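You operate a simulated robot arm through the tools that you are given. There is no shell and no other tool.

You run a simulated robot arm. Do the job below in one go: nothing can be reset, and whatever is moved stays where it is left.

Task
Put things in order on the top of the wooden bench. At the end: the green brake pad stands where the gold brake pad stood; the gold brake pad is in the brown film carton; the grey brake pad stands where the purple brake pad stood; the purple brake pad stands where the green brake pad stood; whatever was shut is shut again. Leave all else as you found it, and nothing knocked over.

It is judged by the outcome, as a careful person would: the job done as asked, and still so three seconds after it is handed in. It fails if anything else is knocked over, pushed out of place, dropped, spilled or broken.

Robot
A 6-joint arm with a two-finger parallel gripper, fixed in place. Base frame: the origin is at the foot of the arm, x ahead of it, y to its left, z up; the work surface is at about z = 0. Lengths are in mm, angles in rad, forces in N, time in s.
With the tool pointing down near the work surface it reaches from about 140 to 580 mm from the base axis. Its first joint turns from -1.152 to 1.152 rad. Payload 2.1 kg.
Tool frame: the origin (TCP) lies between the finger pads and is the grasp point; the fingertips stand 30 mm ahead of it; z points along the fingers, y is the line along which they close. The gripper opens to 94 mm. The fingers are 28 mm wide and 10 mm thick; the gripper's body (50 by 96 mm) begins 55 mm behind the TCP.
Orientation is that of the tool frame in the base frame, as a unit quaternion [x, y, z, w]. With the fingers straight down and closing along the base's y, the tool's x points along the base's -x, its y along +y and its z along -z.

Tools
- The arm moves only by the tool play_rows. Its argument "deltas" is a list of rows, each an object (a shift or turn left out is 0, a gripper value left out holds the last) with "travel": the shift along the base's x, y, z in units of 20 mm (1.0 is 20 mm), a list of three; "turn": the turn, a rotation vector about the base's x, y, z in units of 4 degrees (1.0 is 4 degrees), a list of three; "grip": the closure, from 0 (fully open) to 1 (shut). In form: [{"travel": [x, y, z], "turn": [ax, ay, az], "grip": grip}, ...]. A call has 1 to 20 rows; each row shifts and turns the commanded pose from where the row before left it. A call with a number of a shift or a turn outside -1 to 1 is refused whole. Each row takes 0.2 s and may step no farther than 50 mm and 0.15 rad from the row before; otherwise, or with a gripper value out of range, the whole call is refused. Where a pose cannot be reached the arm comes as near as it can. A force on the tool above 40 N (or 10 N above the force at the start of the call, whichever is more), or a blocked arm, ends the call early, and 0.2 s more pass. The fingers move at their own pace (about 72 mm/s each) and stop on an object; they squeeze with about 43 N. The grip force told is the motor's: it shows also when the fingers shut on nothing. Time passes only in rows, and 0.2 s behind the last, so rows that do not move let the fingers close. It gives the time, the measured TCP pose, the force on the tool (base axes), the opening and the grip force at its end, in the units of the frame above (readings bear some noise), with the torque about the TCP (base axes, N m) and any sound that the robot's microphone picked up.
- Cameras (640 x 400 px; columns grow to the right, rows downward): "scene" is fixed at [61.7, -371.7, 492.9]; the picture's right is [0.74, -0.68, 0.00], its down [-0.34, -0.37, -0.87] and it looks along [0.59, 0.64, -0.50] (base axes); focal length 214 px, centre (320, 200). "wrist" rides on the gripper at [76, 14, -102] in the tool frame; the picture's right is [-0.18, 0.98, 0.00], its down [-0.75, -0.14, -0.64] and it looks along [-0.63, -0.12, 0.77] (tool axes); focal length 243 px, centre (320, 200). There is no depth. A picture from a camera that has moved, and an enlarged one, comes with that camera's place and axes in the base frame and with its lens.
- grab_frame(camera): a new picture of that camera. No time passes.
- enlarge(camera, box): a new picture of the part [left, top, right, bottom] of that camera's present view, enlarged. No time passes.
- job_done(): hands the job in; it is judged then, once.

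Nothing tells you positions but the pictures and the camera data. Unless the task says otherwise, let go and move clear before handing in.

The tools are called after "Call:" as a command line: name --argument value ..., lists and objects as JSON in quotes. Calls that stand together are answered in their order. play_rows: Moves the arm, as the interface text tells. Its arguments: {"type":"object","properties":{"deltas":{"type":"array","items":{"type":"object","properties":{"travel":{"type":"array","items":{"type":"number"}},"turn":{"type":"array","items":{"type":"number"}},"grip":{"type":"number"}}}}},"required":["deltas"]} The other tools are called the same way: grab_frame (camera) takes a picture; enlarge (camera, box) takes an enlarged picture of a part of a camera's view; job_done () hands the job in.

At the start:

```text
clock: 0.0
tool_pos: [379.8, -48.8, 400.4]
ee_rot: [0.0, 1.0, 0.0, 0.0]
force: [-0.1, -0.6, 0.1]
torque: [0.01, 0.0, 0.02]
width: 94.1
finger_force: 0.0
```

scene: 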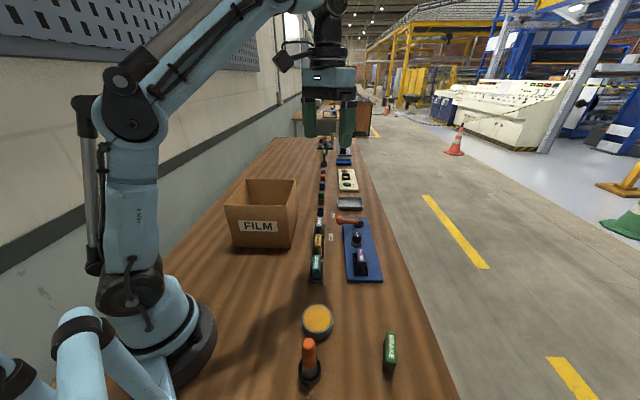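
wrist: 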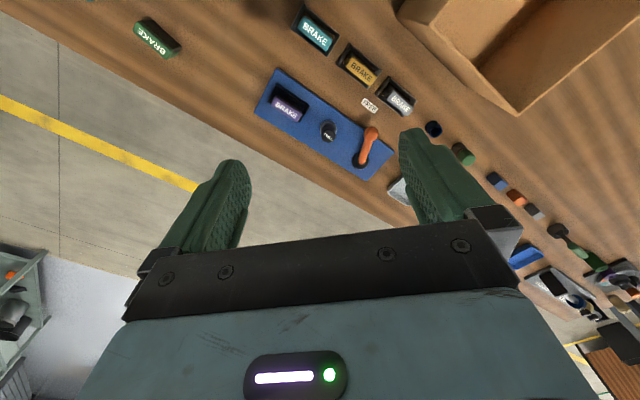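

I see a wooden bench with a film carton, a row of brake pads (teal, gold, grey), a blue mat with a purple pad, and a green pad nearer the camera. I will look closer before moving.

Call:
enlarge --camera "scene" --box '[220, 160, 420, 290]'

Call:
enlarge --camera "scene" --box '[280, 280, 440, 400]'

Call:
enlarge --camera "wrist" --box '[240, 0, 480, 200]'

Call:
enlarge --camera "scene" --box '[290, 130, 380, 220]'

```text
3.08 times, centred on (320, 225) of scene
camera zoom: at [61.7, -371.7, 492.9], right [0.74, -0.68, 0.0], down [-0.34, -0.37, -0.87], along [0.59, 0.64, -0.5], focal length 660 px, centre (320, 123)
```

zoom: 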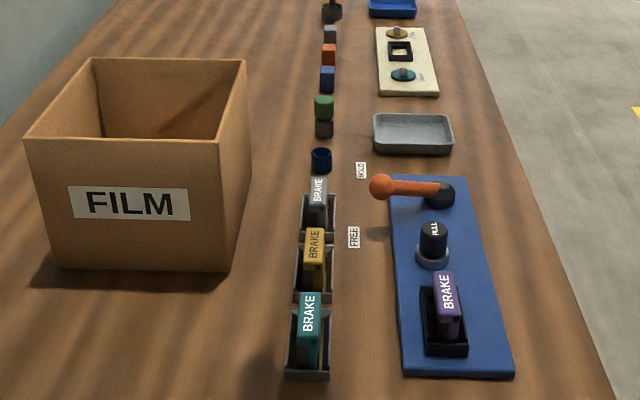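

```text
3.33 times, centred on (360, 340) of scene
camera zoom: at [61.7, -371.7, 492.9], right [0.74, -0.68, 0.0], down [-0.34, -0.37, -0.87], along [0.59, 0.64, -0.5], focal length 715 px, centre (187, -267)
```

zoom: 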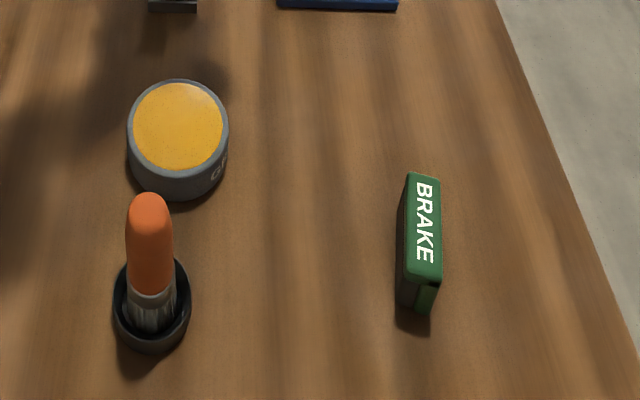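

```text
2.00 times, centred on (360, 100) of wrist
camera zoom: at [302.6, -33.5, 501.7], right [0.18, 0.98, 0.0], down [0.75, -0.14, 0.64], along [0.63, -0.12, -0.77], focal length 485 px, centre (240, 400)
```

zoom: 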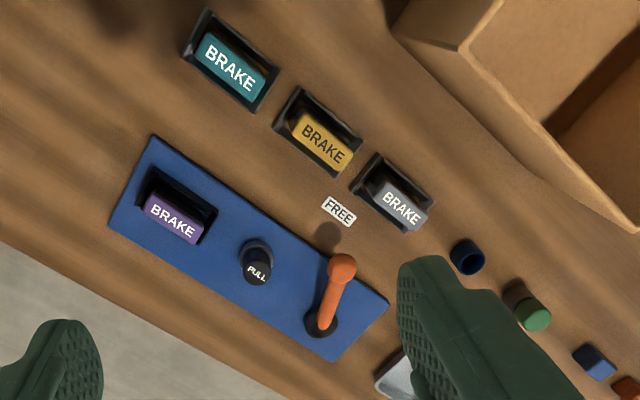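

```text
4.44 times, centred on (335, 175) of scene
camera zoom: at [61.7, -371.7, 492.9], right [0.74, -0.68, 0.0], down [-0.34, -0.37, -0.87], along [0.59, 0.64, -0.5], focal length 953 px, centre (253, 311)
```

zoom: 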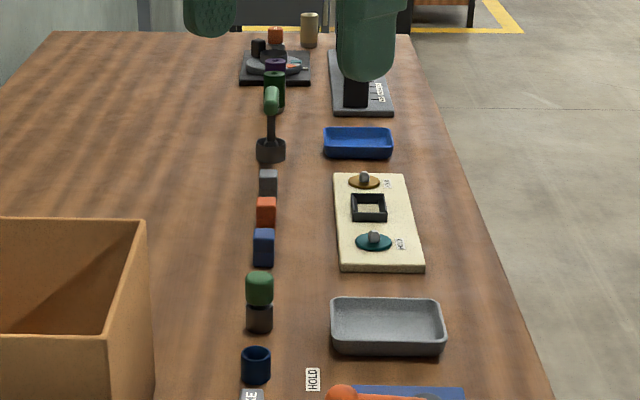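

The pads in the row lie at about 45° to the base axes (teal near (341,-49), gold near (406,20), grey near (477,88), h≈35). The purple pad near (445,-123) sits in a holder on the blue plate with a FREE/HOLD lever, and the green pad is near (305,-307). I'll turn the tool 45° and hover over the gold pad for a closer look.

Call:
play_rows --deltas '[{"travel": [0.11, 0.2875, -0.75], "turn": [0, 0, 0.9375], "grip": 0}, {"travel": [0.11, 0.2875, -0.75], "turn": [0, 0, 0.9375]}, {"travel": [0.11, 0.2875, -0.75], "turn": [0, 0, 0.9375]}, {"travel": [0.11, 0.2875, -0.75], "turn": [0, 0, 0.9375]}, {"travel": [0.11, 0.2875, -0.75], "turn": [0, 0, 0.9375]}, {"travel": [0.11, 0.2875, -0.75], "turn": [0, 0, 0.9375]}, {"travel": [0.11, 0.2875, -0.75], "turn": [0, 0, 0.9375]}, {"travel": [0.11, 0.2875, -0.75], "turn": [0, 0, 0.9375]}, {"travel": [0.11, 0.2875, -0.75], "turn": [0, 0, 0.9375]}, {"travel": [0.11, 0.2875, -0.75], "turn": [0, 0, 0.9375]}, {"travel": [0.11, 0.2875, -0.75], "turn": [0, 0, 0.9375]}, {"travel": [0.11, 0.2875, -0.75], "turn": [0, 0, 0.9375]}]'

Call:
grab_frame --camera "wrist"

Call:
grab_frame --camera "scene"

```text
clock: 2.6
tool_pos: [406.7, 21.0, 219.9]
ee_rot: [-0.384, 0.924, 0.0, -0.001]
force: [0.1, -0.5, 0.0]
torque: [-0.02, -0.04, -0.01]
width: 94.1
finger_force: 0.0
```

```text
taken
camera wrist: at [342.1, -22.3, 321.5], right [-0.57, 0.82, 0.0], down [0.63, 0.43, 0.64], along [0.53, 0.36, -0.77], focal length 243 px, centre (320, 200)
```

wrist: 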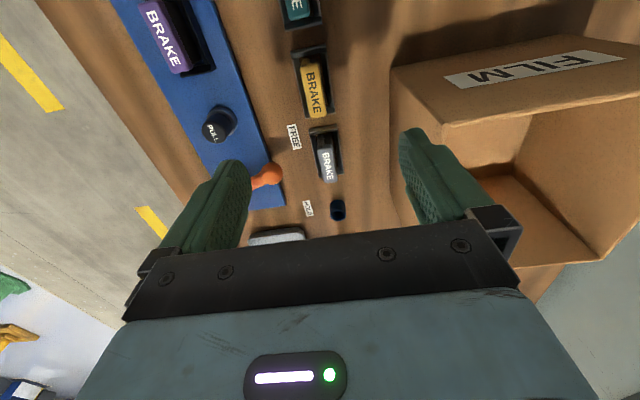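

```text
taken
```

scene: 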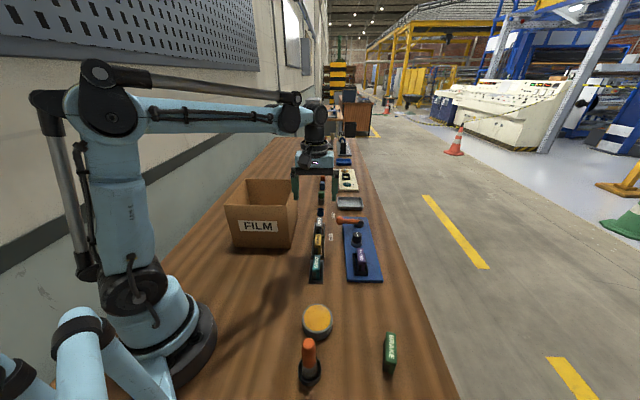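

The tool hovers near the gold pad at 45°. I'll enlarge for precise positions and to see how the pads sit.

Call:
enlarge --camera "wrist" --box '[260, 0, 400, 220]'

Call:
enlarge --camera "wrist" --box '[120, 0, 300, 220]'

Call:
enlarge --camera "scene" --box '[290, 190, 390, 290]'

```text
1.82 times, centred on (330, 110) of wrist
camera zoom: at [342.1, -22.3, 321.5], right [-0.57, 0.82, 0.0], down [0.63, 0.43, 0.64], along [0.53, 0.36, -0.77], focal length 441 px, centre (302, 364)
```

zoom: 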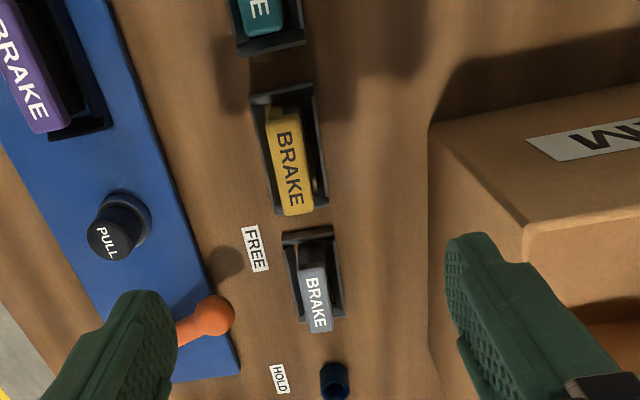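

```text
1.82 times, centred on (210, 110) of wrist
camera zoom: at [342.1, -22.3, 321.5], right [-0.57, 0.82, 0.0], down [0.63, 0.43, 0.64], along [0.53, 0.36, -0.77], focal length 441 px, centre (520, 364)
```

zoom: 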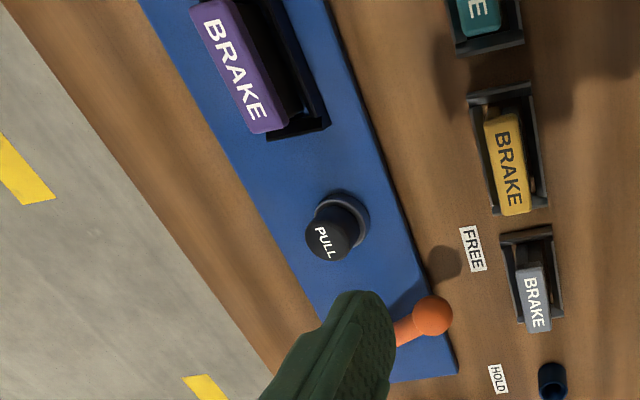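

```text
4.00 times, centred on (340, 240) of scene
camera zoom: at [61.7, -371.7, 492.9], right [0.74, -0.68, 0.0], down [-0.34, -0.37, -0.87], along [0.59, 0.64, -0.5], focal length 858 px, centre (240, 40)
```

zoom: 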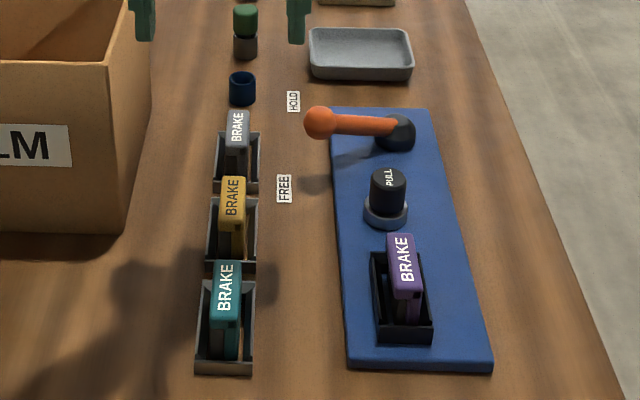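

Gold's top is at about (408.5, 15.5, 51), roughly 53×18 mm with its long side at 45°; the lever appears to point at FREE. I'll descend partway over gold for a better look at the holder.

Call:
play_rows --deltas '[{"travel": [0.05, -0.14, -1]}, {"travel": [0.05, -0.14, -1]}, {"travel": [0, 0, -1]}, {"travel": [0, 0, -1]}]'

Call:
grab_frame --camera "wrist"

Call:
enlarge --camera "wrist" --box '[240, 40, 400, 160]'

```text
clock: 3.6
tool_pos: [408.8, 16.9, 140.5]
ee_rot: [-0.382, 0.924, 0.001, 0.0]
force: [0.1, -0.1, 0.4]
torque: [-0.03, 0.01, 0.01]
width: 93.8
finger_force: 0.0
```

```text
taken
camera wrist: at [344.6, -27.2, 241.4], right [-0.56, 0.83, 0.0], down [0.63, 0.43, 0.64], along [0.53, 0.36, -0.77], focal length 243 px, centre (320, 200)
```

wrist: 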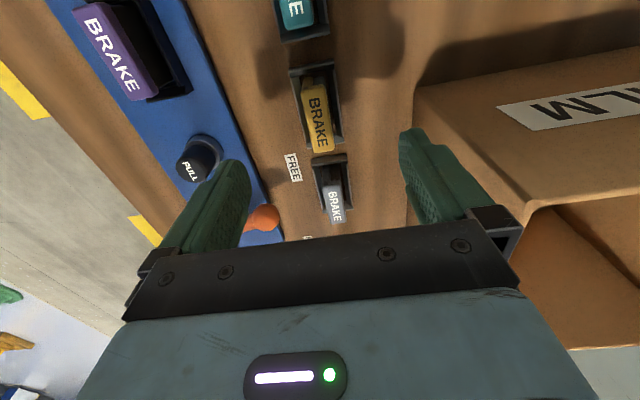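

```text
3.33 times, centred on (320, 100) of wrist
camera zoom: at [344.6, -27.2, 241.4], right [-0.56, 0.83, 0.0], down [0.63, 0.43, 0.64], along [0.53, 0.36, -0.77], focal length 809 px, centre (320, 533)
```

zoom: 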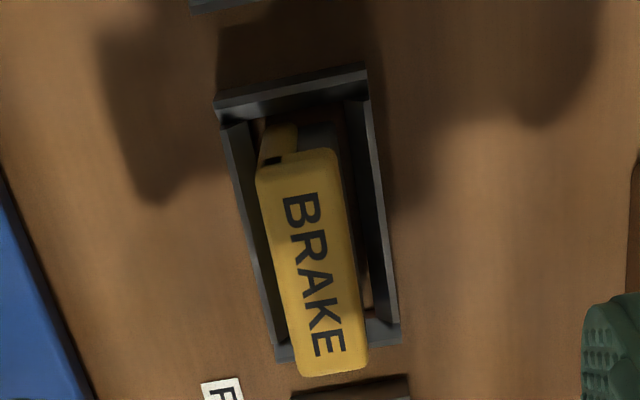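

I see the gold pad centred in a low tray holder. I'll check the tray wall height and the green pad's profile before gripping.

Call:
enlarge --camera "scene" --box '[300, 225, 350, 290]'

Call:
enlarge --camera "scene" --box '[335, 215, 390, 290]'

Call:
enlarge --camera "scene" --box '[360, 320, 420, 390]'

Call:
enlarge --camera "wrist" --box '[70, 0, 260, 200]'

```text
6.15 times, centred on (325, 258) of scene
camera zoom: at [61.7, -371.7, 492.9], right [0.74, -0.68, 0.0], down [-0.34, -0.37, -0.87], along [0.59, 0.64, -0.5], focal length 1320 px, centre (289, -154)
```

zoom: 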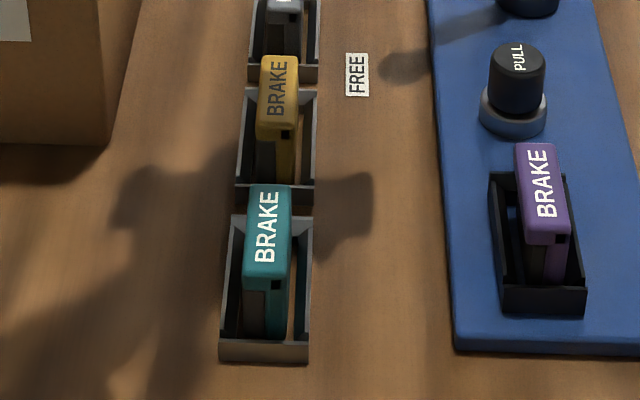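

```text
5.33 times, centred on (362, 252) of scene
camera zoom: at [61.7, -371.7, 492.9], right [0.74, -0.68, 0.0], down [-0.34, -0.37, -0.87], along [0.59, 0.64, -0.5], focal length 1144 px, centre (93, -80)
```

zoom: 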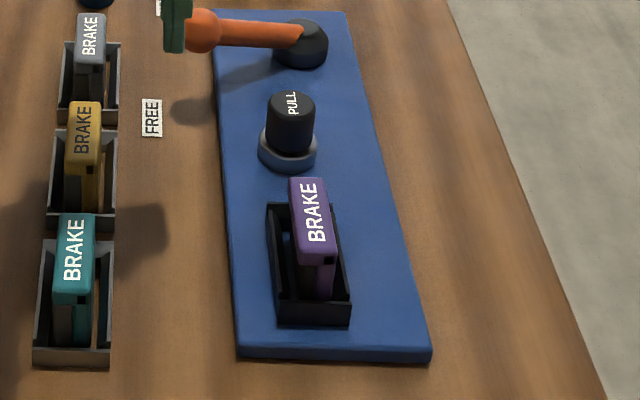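

```text
5.71 times, centred on (390, 355) of scene
camera zoom: at [61.7, -371.7, 492.9], right [0.74, -0.68, 0.0], down [-0.34, -0.37, -0.87], along [0.59, 0.64, -0.5], focal length 1226 px, centre (-80, -686)
```

zoom: 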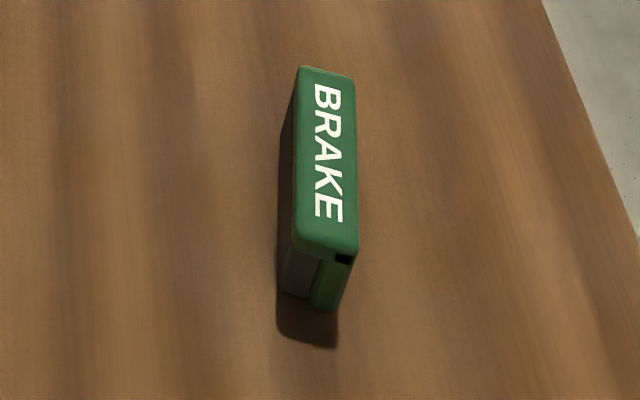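

```text
2.00 times, centred on (165, 100) of wrist
camera zoom: at [344.6, -27.2, 241.4], right [-0.56, 0.83, 0.0], down [0.63, 0.43, 0.64], along [0.53, 0.36, -0.77], focal length 485 px, centre (630, 400)
```

zoom: 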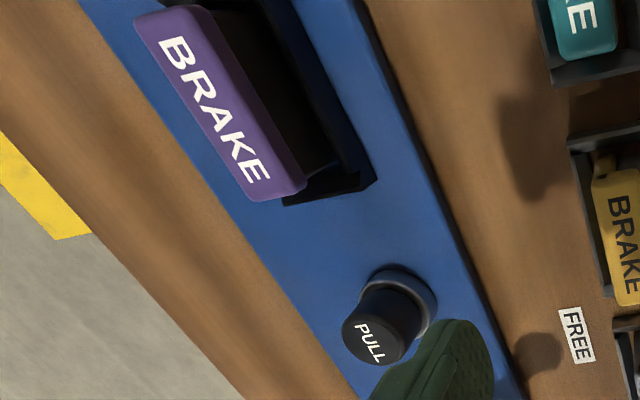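

Tray walls look about 12 mm high, so gripping with fingertips at z≈20 is clear. I'll descend on gold, close, and check.

Call:
play_rows --deltas '[{"travel": [0, -0.03, -1], "grip": 0.4}, {"travel": [0, 0, -1]}, {"travel": [0, 0, -1]}, {"travel": [0, 0, -1]}, {"travel": [0, 0, -0.52]}, {"travel": [0, 0, 0]}, {"grip": 1}, {}, {}, {}, {}]'

Call:
grab_frame --camera "wrist"

Call:
enlarge --camera "scene" --box '[270, 170, 380, 280]'

```text
clock: 6.0
tool_pos: [408.6, 14.3, 49.7]
ee_rot: [-0.383, 0.924, 0.001, 0.0]
force: [0.3, 0.7, 0.1]
torque: [0.02, 0.04, 0.01]
width: 19.7
finger_force: 43.0
```

```text
taken
camera wrist: at [343.4, -28.4, 151.7], right [-0.56, 0.83, 0.0], down [0.63, 0.43, 0.64], along [0.53, 0.36, -0.77], focal length 243 px, centre (320, 200)
```

wrist: 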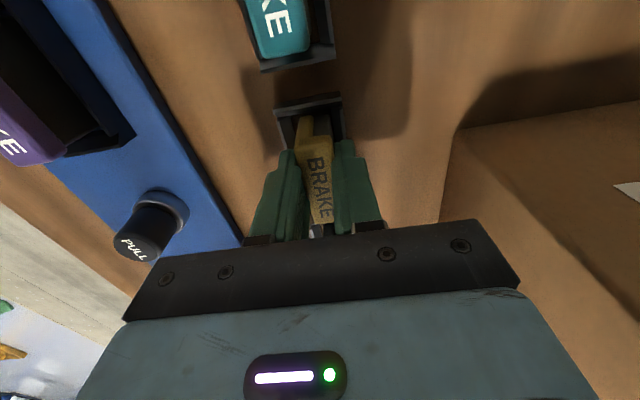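

```text
3.64 times, centred on (325, 225) of scene
camera zoom: at [61.7, -371.7, 492.9], right [0.74, -0.68, 0.0], down [-0.34, -0.37, -0.87], along [0.59, 0.64, -0.5], focal length 780 px, centre (302, 109)
```

zoom: 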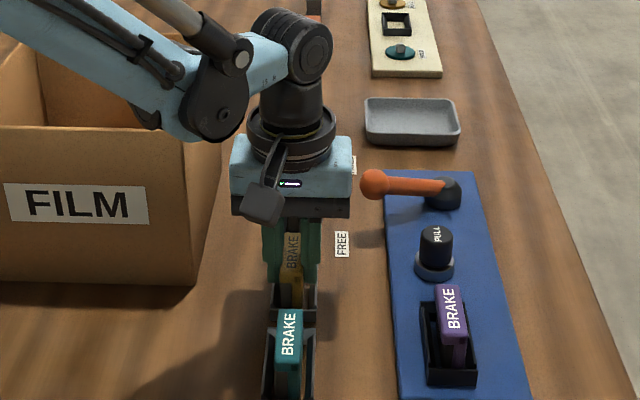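

Gold is gripped (19.7 mm). I'll lift straight up and check the carton geometry from above.

Call:
play_rows --deltas '[{"travel": [0, 0, 0.5]}, {"travel": [0, 0, 0.5]}, {"travel": [0, 0, 1]}, {"travel": [0, 0, 1]}, {"travel": [0, 0, 1]}, {"travel": [0, 0, 1]}, {"travel": [0, 0, 1]}, {"travel": [0, 0, 1]}, {"travel": [0, 0, 1]}, {"travel": [0, 0, 1]}, {"travel": [0, 0, 1]}, {"travel": [0, 0, 1]}, {"travel": [0, 0, 1]}]'

Call:
grab_frame --camera "wrist"

Call:
grab_frame --camera "scene"

```text
clock: 8.8
tool_pos: [408.2, 15.6, 287.9]
ee_rot: [-0.382, 0.924, 0.0, 0.0]
force: [0.2, 0.9, -2.0]
torque: [-0.03, 0.03, 0.0]
width: 19.6
finger_force: 42.9
```

```text
taken
camera wrist: at [343.0, -28.1, 390.5], right [-0.56, 0.83, 0.0], down [0.63, 0.43, 0.64], along [0.53, 0.36, -0.77], focal length 243 px, centre (320, 200)
```

wrist: 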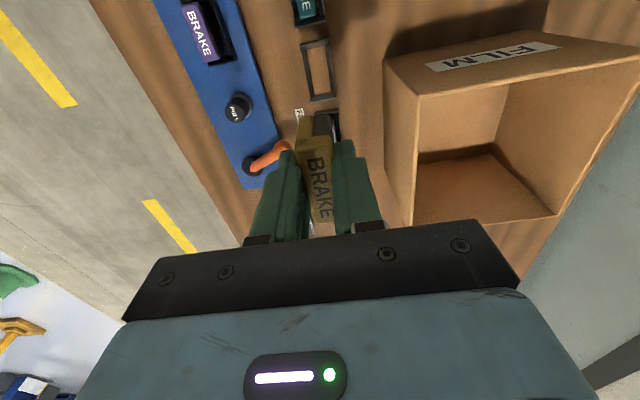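

```text
taken
```

scene: 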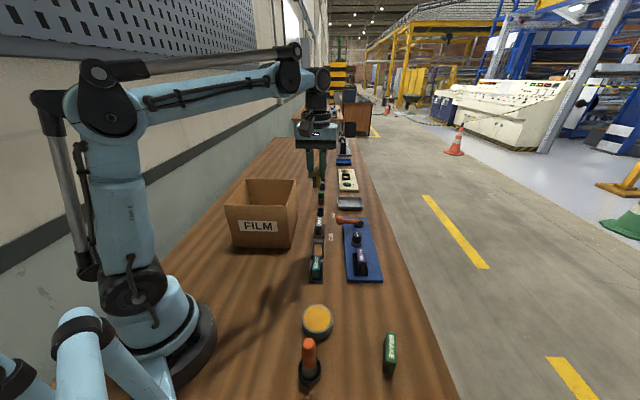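

Carton's rim is at about z=165, with its centre near (350, 213) and an open top. I'll carry gold over it, offset toward the back to keep the wrist camera inside the rim.

Call:
play_rows --deltas '[{"travel": [-0.1645, 1, 0]}, {"travel": [-0.1645, 1, 0]}, {"travel": [-0.1645, 1, 0]}, {"travel": [-0.1645, 1, 0]}, {"travel": [-0.1645, 1, 0]}, {"travel": [-0.1645, 1, 0]}, {"travel": [-0.1645, 1, 0]}, {"travel": [-0.1645, 1, 0]}, {"travel": [-0.1645, 1, 0]}, {"travel": [-0.1645, 1, 0]}, {"travel": [-0.1645, 1, 0]}]'

Call:
grab_frame --camera "wrist"

Call:
enlarge --camera "scene" --box '[180, 60, 400, 280]'

```text
clock: 11.2
tool_pos: [371.2, 235.6, 289.7]
ee_rot: [-0.382, 0.924, 0.0, 0.0]
force: [-0.2, 0.7, -2.1]
torque: [0.01, 0.0, 0.01]
width: 19.7
finger_force: 43.3
```

```text
taken
camera wrist: at [306.7, 193.7, 392.0], right [-0.56, 0.83, 0.0], down [0.63, 0.43, 0.64], along [0.53, 0.36, -0.77], focal length 243 px, centre (320, 200)
```

wrist: 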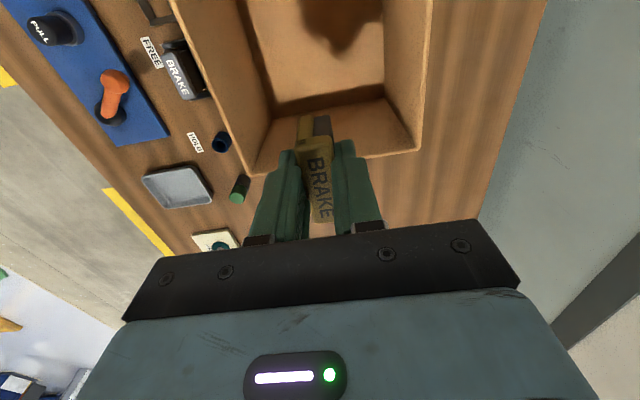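

```text
1.82 times, centred on (290, 170) of scene
camera zoom: at [61.7, -371.7, 492.9], right [0.74, -0.68, 0.0], down [-0.34, -0.37, -0.87], along [0.59, 0.64, -0.5], focal length 390 px, centre (374, 254)
```

zoom: 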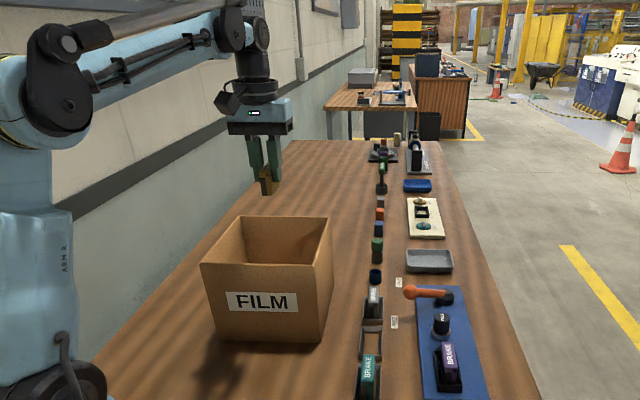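

Gold is over the carton, with about 60 mm to the back wall and centred sideways. I'll lower in stages and look at clearance.

Call:
play_rows --deltas '[{"travel": [0, 0, -1]}, {"travel": [0, 0, -1]}, {"travel": [0, 0, -1]}, {"travel": [0, 0, -1]}, {"travel": [0, 0, -1]}, {"travel": [0, 0, -1]}, {"travel": [0, 0, -1]}, {"travel": [0, 0, -1]}]'

Call:
grab_frame --camera "wrist"

Call:
enlarge --camera "scene" --box '[180, 80, 340, 260]'

```text
clock: 13.0
tool_pos: [372.5, 235.6, 128.6]
ee_rot: [-0.383, 0.924, 0.0, 0.0]
force: [-0.9, 0.0, -1.9]
torque: [0.0, 0.0, 0.01]
width: 19.8
finger_force: 42.6
```

```text
taken
camera wrist: at [307.3, 192.3, 230.5], right [-0.56, 0.83, 0.0], down [0.63, 0.43, 0.64], along [0.53, 0.36, -0.77], focal length 243 px, centre (320, 200)
```

wrist: 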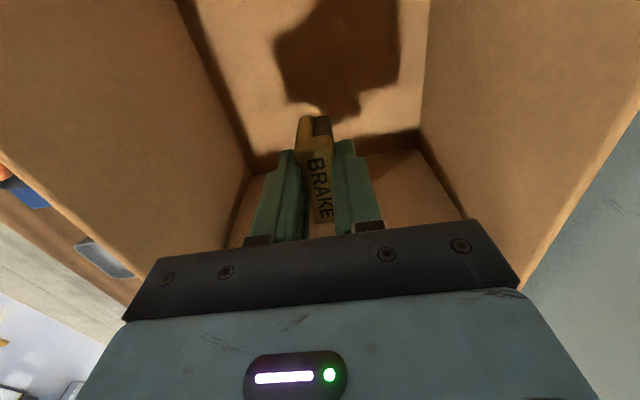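

```text
2.22 times, centred on (260, 170) of scene
camera zoom: at [61.7, -371.7, 492.9], right [0.74, -0.68, 0.0], down [-0.34, -0.37, -0.87], along [0.59, 0.64, -0.5], focal length 477 px, centre (453, 267)
```

zoom: 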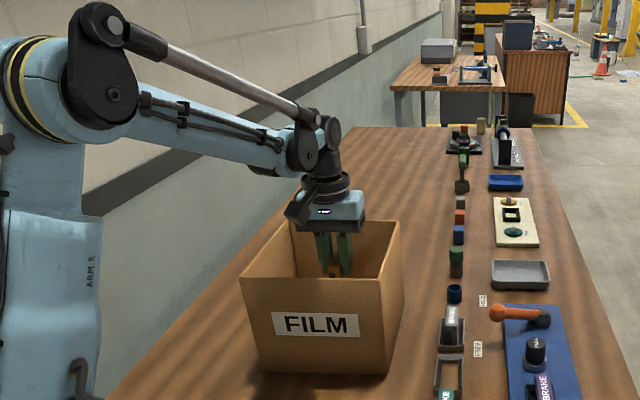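

Clear all round. I'll lower to just above the floor.

Call:
play_rows --deltas '[{"travel": [0, 0, -1]}, {"travel": [0, 0, -1]}, {"travel": [0, 0, -1]}, {"travel": [0, 0, -0.6]}, {"travel": [0, 0, -0.15]}, {"travel": [0, 0, -0.1]}, {}]'

Call:
enlarge --camera "scene" --box '[180, 80, 340, 260]'

```text
clock: 14.2
tool_pos: [370.7, 234.6, 55.6]
ee_rot: [-0.383, 0.924, -0.001, 0.0]
force: [-1.0, 0.3, 10.0]
torque: [0.2, -0.1, 0.0]
width: 19.6
finger_force: 43.3
stopped in row 6: the force on the tool passed its limit at 50 N (the readings are from after the stop); the commanded pose is now the measured one
```

```text
2.22 times, centred on (260, 170) of scene
camera zoom: at [61.7, -371.7, 492.9], right [0.74, -0.68, 0.0], down [-0.34, -0.37, -0.87], along [0.59, 0.64, -0.5], focal length 477 px, centre (453, 267)
```

zoom: 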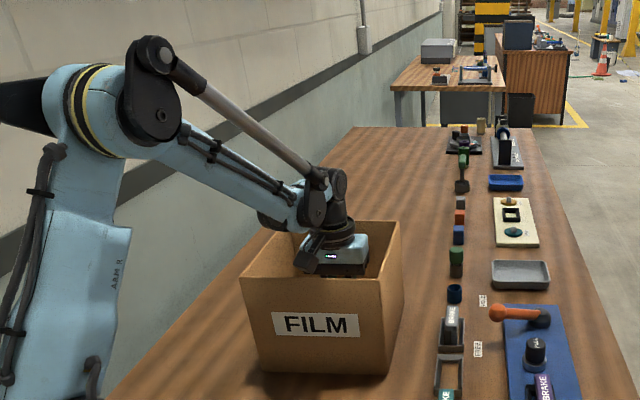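

The pad has touched the carton floor at z≈55. I'll take up the preload a little, release and lift out.

Call:
play_rows --deltas '[{"travel": [0, 0, 0.03]}, {"grip": 0.5}, {}, {}, {"travel": [0, 0, 0.5]}, {"travel": [0, 0, 1]}, {"travel": [0, 0, 1]}, {"travel": [0, 0, 1]}]'

Call:
grab_frame --camera "wrist"

```text
clock: 16.0
tool_pos: [372.6, 234.4, 124.9]
ee_rot: [-0.382, 0.924, -0.001, -0.002]
force: [0.4, -0.7, -0.4]
torque: [-0.02, 0.03, -0.01]
width: 47.1
finger_force: 0.0
```

```text
taken
camera wrist: at [307.3, 191.3, 227.4], right [-0.56, 0.83, 0.0], down [0.63, 0.43, 0.64], along [0.53, 0.36, -0.77], focal length 243 px, centre (320, 200)
```

wrist: 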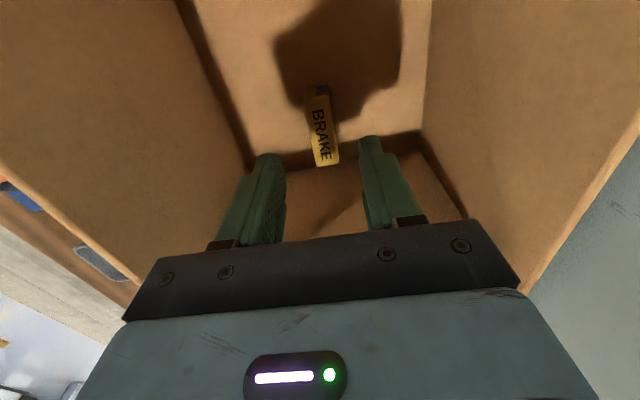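

Gold stands in the carton. Next I'll lift out and travel to the green pad near (304,-307), whose long axis looks to be at about 32°.

Call:
play_rows --deltas '[{"travel": [0, 0, 1], "grip": 0.4}, {"travel": [0, 0, 1]}, {"travel": [0, 0, 1]}, {"travel": [0, 0, 1]}, {"travel": [0, 0, 1]}, {"travel": [0, 0, 1]}, {"travel": [-0.1186, -0.966, 0.5], "turn": [0, 0, -0.116]}, {"travel": [-0.1186, -0.966, 0.5], "turn": [0, 0, -0.116]}, {"travel": [-0.1186, -0.966, 0], "turn": [0, 0, -0.116]}, {"travel": [-0.1186, -0.966, 0], "turn": [0, 0, -0.116]}, {"travel": [-0.1186, -0.966, 0], "turn": [0, 0, -0.116]}, {"travel": [-0.1186, -0.966, 0], "turn": [0, 0, -0.116]}, {"travel": [-0.1186, -0.966, 0], "turn": [0, 0, -0.116]}, {"travel": [-0.1186, -0.966, 0], "turn": [0, 0, -0.116]}, {"travel": [-0.1186, -0.966, 0], "turn": [0, 0, -0.116]}, {"travel": [-0.1186, -0.966, 0], "turn": [0, 0, -0.116]}]'

Call:
play_rows --deltas '[{"travel": [-0.1186, -0.966, 0], "turn": [0, 0, -0.116]}, {"travel": [-0.1186, -0.966, 0], "turn": [0, 0, -0.116]}, {"travel": [-0.1186, -0.966, 0], "turn": [0, 0, -0.116]}, {"travel": [-0.1186, -0.966, 0], "turn": [0, 0, -0.116]}, {"travel": [-0.1186, -0.966, 0], "turn": [0, 0, -0.116]}, {"travel": [-0.1186, -0.966, 0], "turn": [0, 0, -0.116]}, {"travel": [-0.1186, -0.966, 0], "turn": [0, 0, -0.116]}, {"travel": [-0.1186, -0.966, 0], "turn": [0, 0, -0.116]}, {"travel": [-0.1186, -0.966, 0], "turn": [0, 0, -0.116]}, {"travel": [-0.1186, -0.966, -0.5], "turn": [0, 0, -0.116]}, {"travel": [-0.1186, -0.966, -0.5], "turn": [0, 0, -0.116]}, {"travel": [-0.1186, -0.966, -0.5], "turn": [0, 0, -0.116]}, {"travel": [-0.1186, -0.966, -0.5], "turn": [0, 0, -0.116]}, {"travel": [-0.1186, -0.966, -0.5], "turn": [0, 0, -0.116]}, {"travel": [-0.1186, -0.966, -0.5], "turn": [0, 0, -0.116]}, {"travel": [-0.1186, -0.966, -0.5], "turn": [0, 0, -0.116]}, {"travel": [-0.1186, -0.966, -0.5], "turn": [0, 0, -0.116]}, {"travel": [-0.1186, -0.966, -0.5], "turn": [0, 0, -0.116]}]'

Call:
grab_frame --camera "wrist"

Call:
grab_frame --camera "scene"

```text
clock: 19.4
tool_pos: [346.9, 41.9, 265.5]
ee_rot: [-0.345, 0.939, 0.0, 0.0]
force: [-0.4, 0.6, -0.4]
torque: [-0.02, 0.0, -0.03]
width: 56.5
finger_force: 0.0
```

```text
clock: 23.2
tool_pos: [304.0, -304.9, 174.2]
ee_rot: [-0.276, 0.961, 0.0, -0.001]
force: [-0.6, 0.0, 0.4]
torque: [0.01, -0.03, 0.01]
width: 56.4
finger_force: 0.1
```

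```text
taken
camera wrist: at [231.1, -333.7, 276.9], right [-0.37, 0.93, 0.0], down [0.71, 0.28, 0.64], along [0.6, 0.23, -0.77], focal length 243 px, centre (320, 200)
```

wrist: 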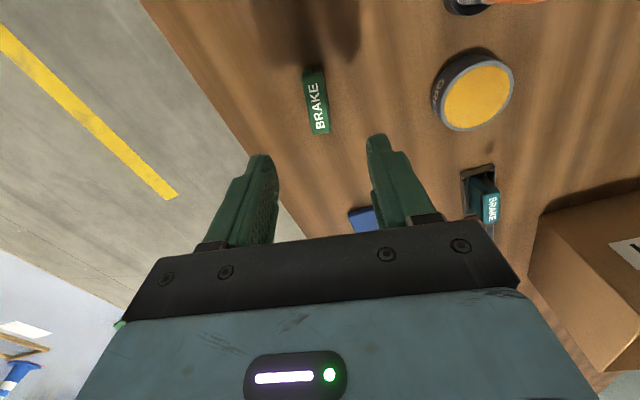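

```text
taken
```

scene: 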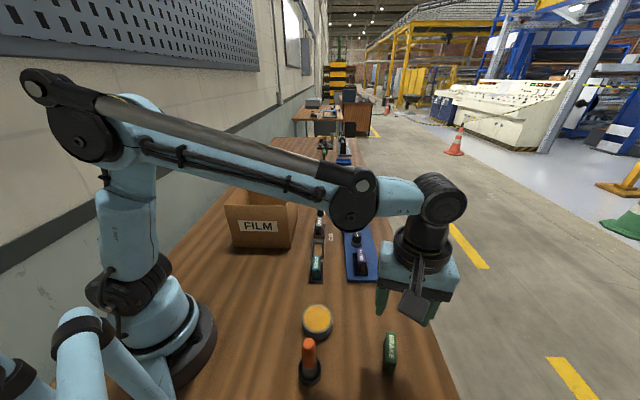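

Hovering over the green pad at yaw 32°. I'll enlarge to measure its pose exactly.

Call:
enlarge --camera "wrist" --box '[270, 50, 370, 150]'

```text
4.00 times, centred on (320, 100) of wrist
camera zoom: at [231.1, -333.7, 276.9], right [-0.37, 0.93, 0.0], down [0.71, 0.28, 0.64], along [0.6, 0.23, -0.77], focal length 970 px, centre (320, 600)
```

zoom: 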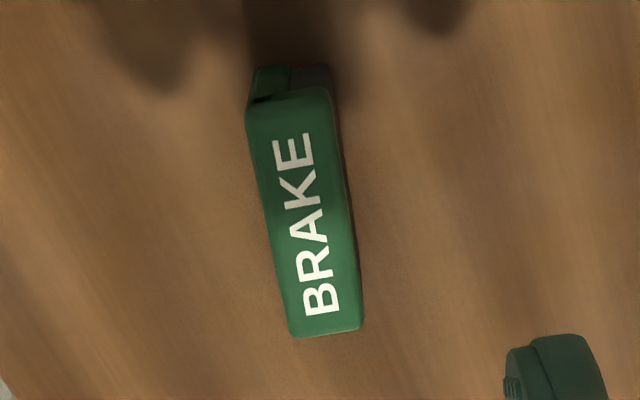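

Green's centre is about (305,-307), yaw about 31°. I'll align, descend and grip.

Call:
play_rows --deltas '[{"travel": [0.055, -0.11, -1], "turn": [0, 0, -0.25]}, {"travel": [0, 0, -1]}, {"travel": [0, 0, -1]}, {"travel": [0, 0, -1]}, {"travel": [0, 0, -1]}, {"travel": [0, 0, -1]}, {"travel": [0, 0, -0.4]}, {}, {}]'

Call:
grab_frame --camera "wrist"

Call:
enlarge --camera "scene" --box '[340, 280, 460, 400]'

```text
clock: 25.2
tool_pos: [304.2, -308.0, 48.9]
ee_rot: [-0.268, 0.963, -0.001, -0.002]
force: [0.0, 0.9, -0.1]
torque: [0.01, 0.01, 0.04]
width: 56.4
finger_force: 0.0
```

```text
taken
camera wrist: at [231.2, -334.4, 151.0], right [-0.35, 0.94, 0.0], down [0.72, 0.27, 0.64], along [0.6, 0.22, -0.77], focal length 243 px, centre (320, 200)
```

wrist: 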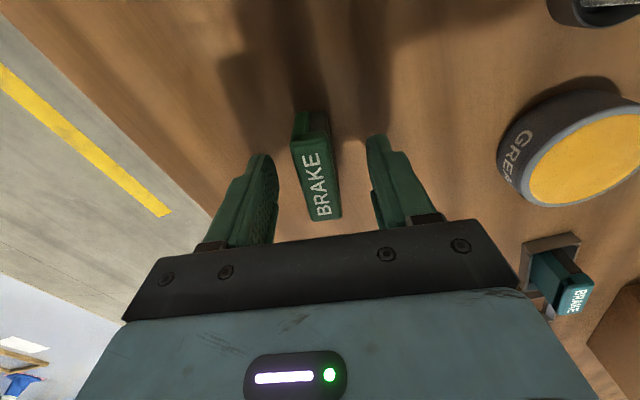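

```text
3.33 times, centred on (400, 340) of scene
camera zoom: at [61.7, -371.7, 492.9], right [0.74, -0.68, 0.0], down [-0.34, -0.37, -0.87], along [0.59, 0.64, -0.5], focal length 715 px, centre (53, -267)
```

zoom: 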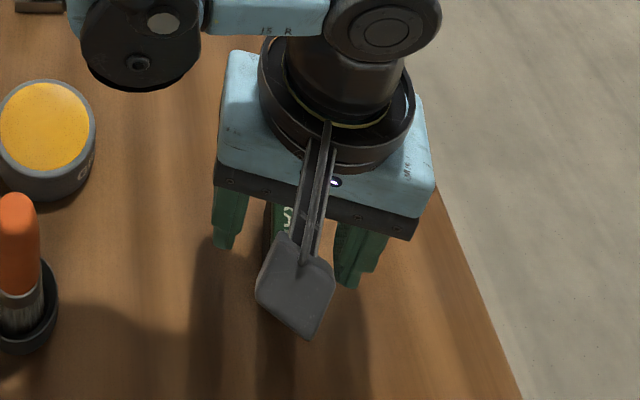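

Green sits centrally between the fingers. Closing on it and lifting.

Call:
play_rows --deltas '[{"grip": 1}, {}, {}, {}, {}]'

Call:
enlarge --camera "wrist" --box '[260, 90, 380, 240]'

```text
clock: 26.4
tool_pos: [303.9, -308.9, 48.4]
ee_rot: [-0.269, 0.963, -0.001, -0.001]
force: [2.8, -5.6, 18.4]
torque: [-0.14, -0.07, 0.0]
width: 19.5
finger_force: 42.9
```

```text
2.67 times, centred on (320, 165) of wrist
camera zoom: at [231.2, -334.6, 151.4], right [-0.35, 0.94, 0.0], down [0.72, 0.27, 0.64], along [0.6, 0.22, -0.77], focal length 647 px, centre (320, 293)
```

zoom: 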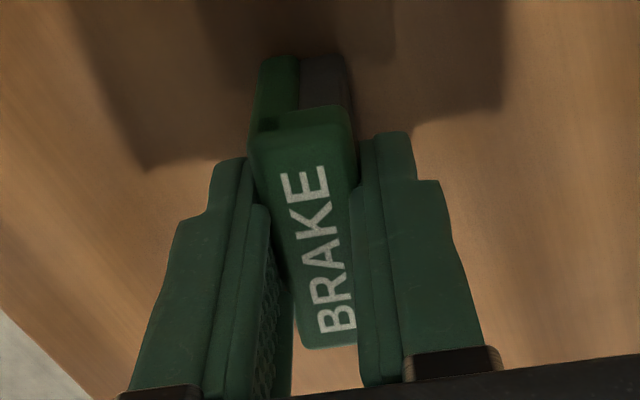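

Green is held. I'll lift it and carry it over the empty gold holder at yaw 45°.

Call:
play_rows --deltas '[{"travel": [0, 0, 0.3]}, {"travel": [0, 0, 0.5]}, {"travel": [0, 0, 1]}, {"travel": [0, 0, 1]}, {"travel": [0, 0, 1]}, {"travel": [0, 0, 1]}, {"travel": [0, 0, 1]}, {"travel": [0, 0, 1]}, {"travel": [0, 0, 1]}, {"travel": [0, 0, 1]}, {"travel": [0, 0, 0.8]}]'

Call:
play_rows --deltas '[{"travel": [0.3044, 0.952, 0], "turn": [0, 0, 0.2037]}, {"travel": [0.3044, 0.952, 0], "turn": [0, 0, 0.2037]}, {"travel": [0.3044, 0.952, 0], "turn": [0, 0, 0.2037]}, {"travel": [0.3044, 0.952, 0], "turn": [0, 0, 0.2037]}, {"travel": [0.3044, 0.952, 0], "turn": [0, 0, 0.2037]}, {"travel": [0.3044, 0.952, 0], "turn": [0, 0, 0.2037]}, {"travel": [0.3044, 0.952, 0], "turn": [0, 0, 0.2037]}, {"travel": [0.3044, 0.952, 0], "turn": [0, 0, 0.2037]}, {"travel": [0.3044, 0.952, 0], "turn": [0, 0, 0.2037]}, {"travel": [0.3044, 0.952, 0], "turn": [0, 0, 0.2037]}, {"travel": [0.3044, 0.952, 0], "turn": [0, 0, 0.2037]}, {"travel": [0.3044, 0.952, 0], "turn": [0, 0, 0.2037]}, {"travel": [0.3044, 0.952, 0], "turn": [0, 0, 0.2037]}, {"travel": [0.3044, 0.952, 0], "turn": [0, 0, 0.2037]}, {"travel": [0.3044, 0.952, 0], "turn": [0, 0, 0.2037]}, {"travel": [0.3044, 0.952, 0], "turn": [0, 0, 0.2037]}, {"travel": [0.3044, 0.952, 0], "turn": [0, 0, 0.2037]}, {}]'

Call:
grab_frame --camera "wrist"

Call:
grab_frame --camera "scene"

```text
clock: 28.8
tool_pos: [305.8, -306.8, 241.1]
ee_rot: [-0.268, 0.963, 0.0, -0.001]
force: [-0.1, -0.9, -1.4]
torque: [0.01, 0.0, -0.01]
width: 19.8
finger_force: 42.7
```

```text
clock: 32.6
tool_pos: [410.2, 15.8, 238.3]
ee_rot: [-0.382, 0.924, -0.001, -0.001]
force: [0.2, -0.3, -1.8]
torque: [0.03, 0.01, 0.02]
width: 19.7
finger_force: 42.6
```

```text
taken
camera wrist: at [345.5, -26.9, 340.8], right [-0.56, 0.83, 0.0], down [0.63, 0.43, 0.64], along [0.53, 0.36, -0.77], focal length 243 px, centre (320, 200)
```

wrist: 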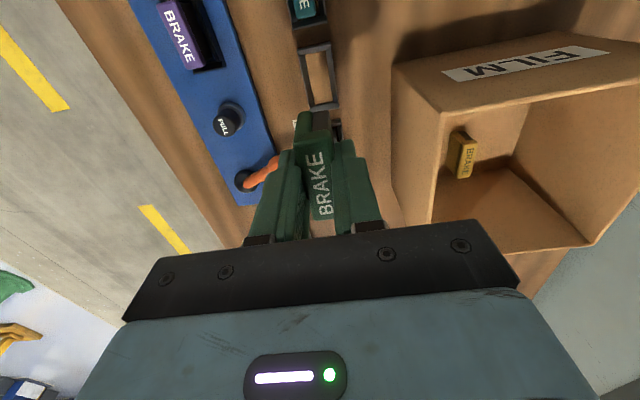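

```text
taken
```

scene: 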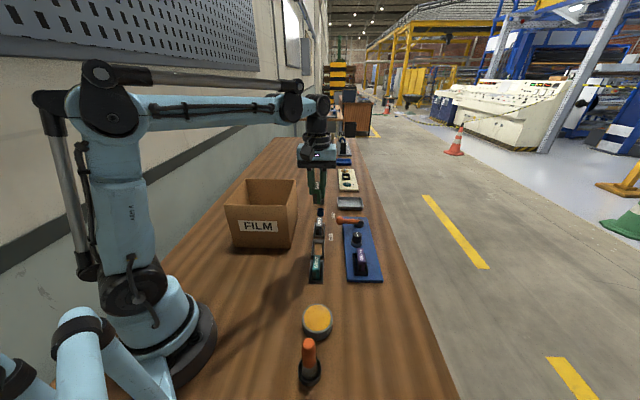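

The holder is in view ahead. Before lowering, I want to double-check the gold pad in the carton and measure the empty holder.

Call:
enlarge --camera "wrist" --box '[400, 60, 600, 260]'

Call:
enlarge --camera "wrist" --box '[270, 30, 370, 150]'

Call:
enlarge --camera "scene" --box '[290, 170, 350, 290]'

```text
2.00 times, centred on (500, 160) of wrist
camera zoom: at [345.5, -26.9, 340.8], right [-0.56, 0.83, 0.0], down [0.63, 0.43, 0.64], along [0.53, 0.36, -0.77], focal length 485 px, centre (-40, 280)
```

zoom: 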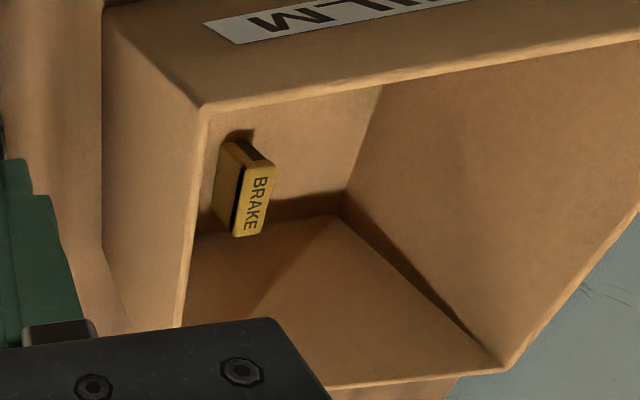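

```text
3.33 times, centred on (320, 90) of wrist
camera zoom: at [345.5, -26.9, 340.8], right [-0.56, 0.83, 0.0], down [0.63, 0.43, 0.64], along [0.53, 0.36, -0.77], focal length 809 px, centre (320, 567)
```

zoom: 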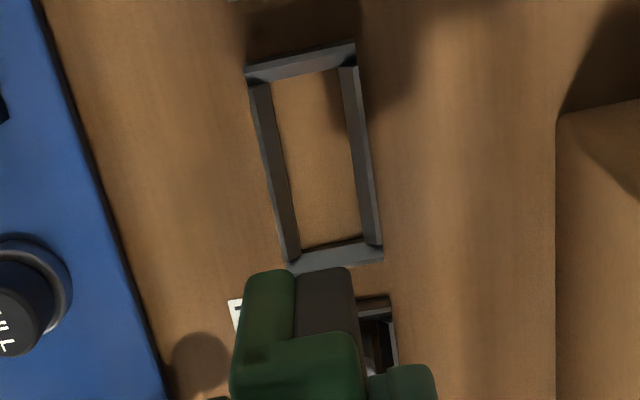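

```text
3.33 times, centred on (320, 230) of scene
camera zoom: at [61.7, -371.7, 492.9], right [0.74, -0.68, 0.0], down [-0.34, -0.37, -0.87], along [0.59, 0.64, -0.5], focal length 715 px, centre (320, 100)
```

zoom: 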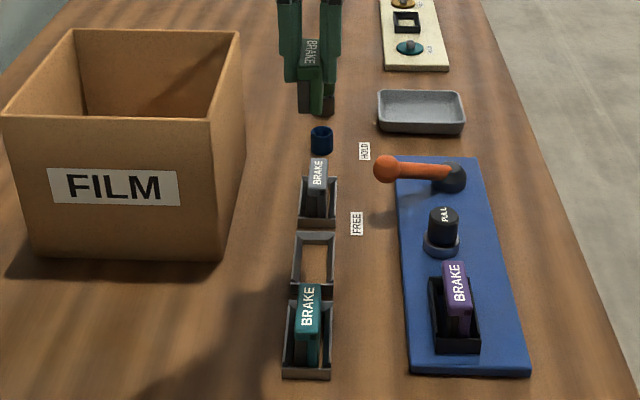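

Gold stands on the carton floor. The holder is an open-bottomed frame with roughly 60×25 mm inside and a chamfered rim; I'll lower green to just above it and check alignment.

Call:
play_rows --deltas '[{"travel": [0.035, 0.04, -1]}, {"travel": [0, 0, -1]}, {"travel": [0, 0, -1]}, {"travel": [0, 0, -1]}, {"travel": [0, 0, -1]}, {"travel": [0, 0, -1]}, {"travel": [0, 0, -1]}, {"travel": [0, 0, -1]}, {"travel": [0, 0, -0.5]}, {}, {}]'

Call:
enlarge --camera "wrist" --box '[240, 70, 400, 230]'

Call:
enlarge --camera "scene" --box '[290, 200, 350, 290]'

```text
clock: 35.0
tool_pos: [409.6, 15.8, 69.0]
ee_rot: [-0.381, 0.925, -0.001, -0.001]
force: [1.0, -0.3, -2.1]
torque: [-0.03, -0.02, -0.01]
width: 19.7
finger_force: 42.5
```

```text
2.50 times, centred on (320, 150) of wrist
camera zoom: at [345.3, -26.3, 172.1], right [-0.56, 0.83, 0.0], down [0.63, 0.43, 0.64], along [0.53, 0.36, -0.77], focal length 606 px, centre (320, 325)
```

zoom: 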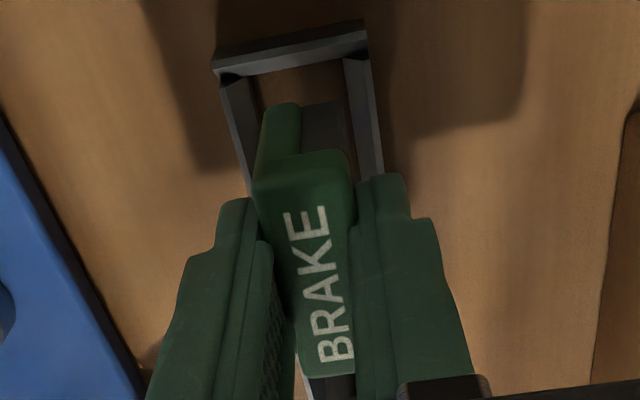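

```text
4.44 times, centred on (320, 245) of scene
camera zoom: at [61.7, -371.7, 492.9], right [0.74, -0.68, 0.0], down [-0.34, -0.37, -0.87], along [0.59, 0.64, -0.5], focal length 953 px, centre (320, 0)
```

zoom: 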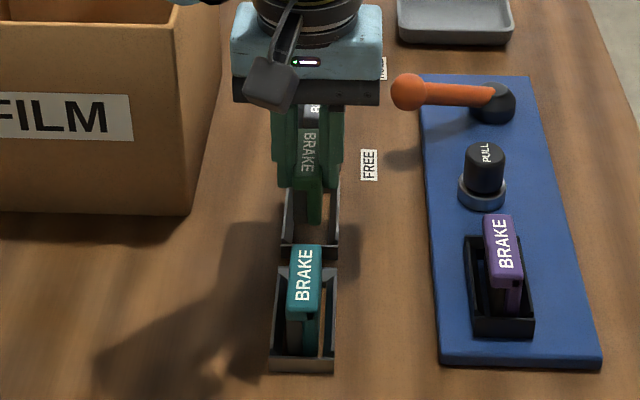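

Nearly aligned; I'll take a finer zoom to check the sideways offset before inserting.

Call:
enlarge --camera "wrist" --box '[285, 70, 345, 130]'

Call:
enlarge --camera "scene" --box '[305, 225, 335, 265]'

```text
6.67 times, centred on (315, 100) of wrist
camera zoom: at [345.3, -26.3, 172.1], right [-0.56, 0.83, 0.0], down [0.63, 0.43, 0.64], along [0.53, 0.36, -0.77], focal length 1618 px, centre (353, 867)
```

zoom: 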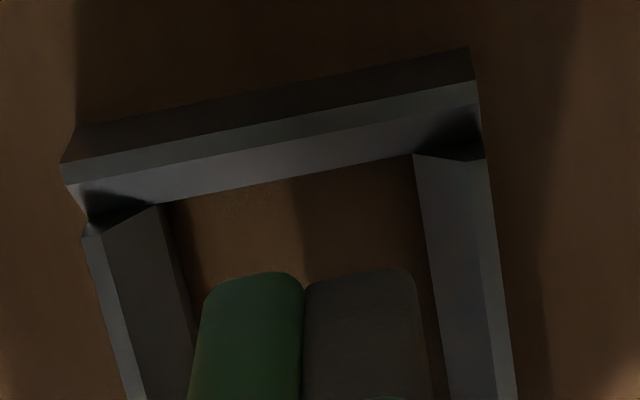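

```text
10.00 times, centred on (320, 245) of scene
camera zoom: at [61.7, -371.7, 492.9], right [0.74, -0.68, 0.0], down [-0.34, -0.37, -0.87], along [0.59, 0.64, -0.5], focal length 2145 px, centre (320, -250)
```

zoom: 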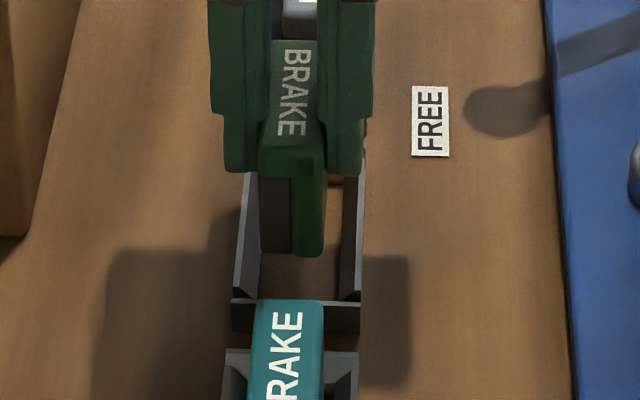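

Green is about 1.7 mm off toward the carton side. I'll correct that and lower it gently into the holder.

Call:
play_rows --deltas '[{"travel": [0.095, -0.025, 0]}, {"travel": [0, 0, -0.2]}, {"travel": [0, 0, -0.2]}, {"travel": [0, 0, -0.2]}, {"travel": [0, 0, -0.2]}, {}]'

Call:
enlarge --camera "wrist" --box '[285, 80, 345, 140]'

Call:
enlarge --camera "scene" --box '[305, 225, 335, 265]'

```text
clock: 36.4
tool_pos: [411.3, 17.0, 53.7]
ee_rot: [-0.382, 0.924, 0.0, -0.001]
force: [1.0, 0.0, -1.5]
torque: [0.01, 0.02, 0.02]
width: 19.7
finger_force: 43.0
```

```text
6.67 times, centred on (315, 110) of wrist
camera zoom: at [347.2, -26.2, 156.1], right [-0.56, 0.83, 0.0], down [0.63, 0.43, 0.64], along [0.53, 0.36, -0.77], focal length 1618 px, centre (353, 800)
```

zoom: 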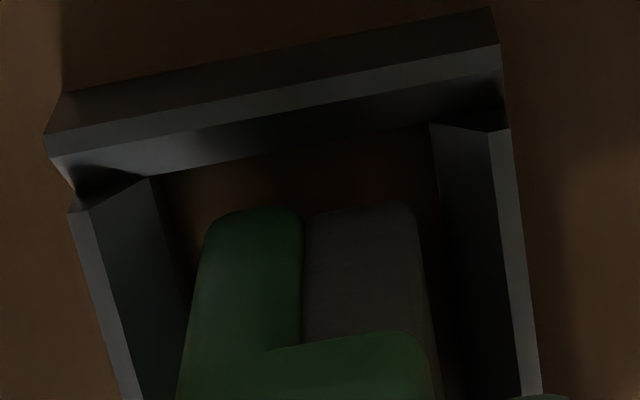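

```text
10.00 times, centred on (320, 245) of scene
camera zoom: at [61.7, -371.7, 492.9], right [0.74, -0.68, 0.0], down [-0.34, -0.37, -0.87], along [0.59, 0.64, -0.5], focal length 2145 px, centre (320, -250)
```

zoom: 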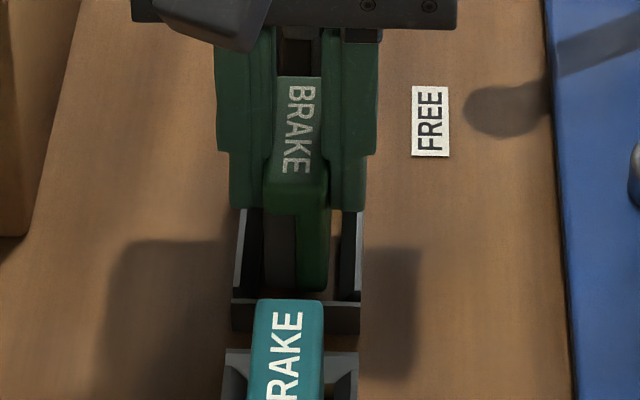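

Green is inside the frame with no contact. Lowering the last few millimetres.

Call:
play_rows --deltas '[{"travel": [0, 0, -0.1]}, {"travel": [0, 0, -0.1]}, {"travel": [0, 0, -0.05]}, {}]'

```text
clock: 37.4
tool_pos: [412.4, 16.1, 48.9]
ee_rot: [-0.381, 0.924, 0.0, 0.0]
force: [-2.0, -1.7, 15.3]
torque: [0.2, -0.02, 0.0]
width: 19.6
finger_force: 42.9
```

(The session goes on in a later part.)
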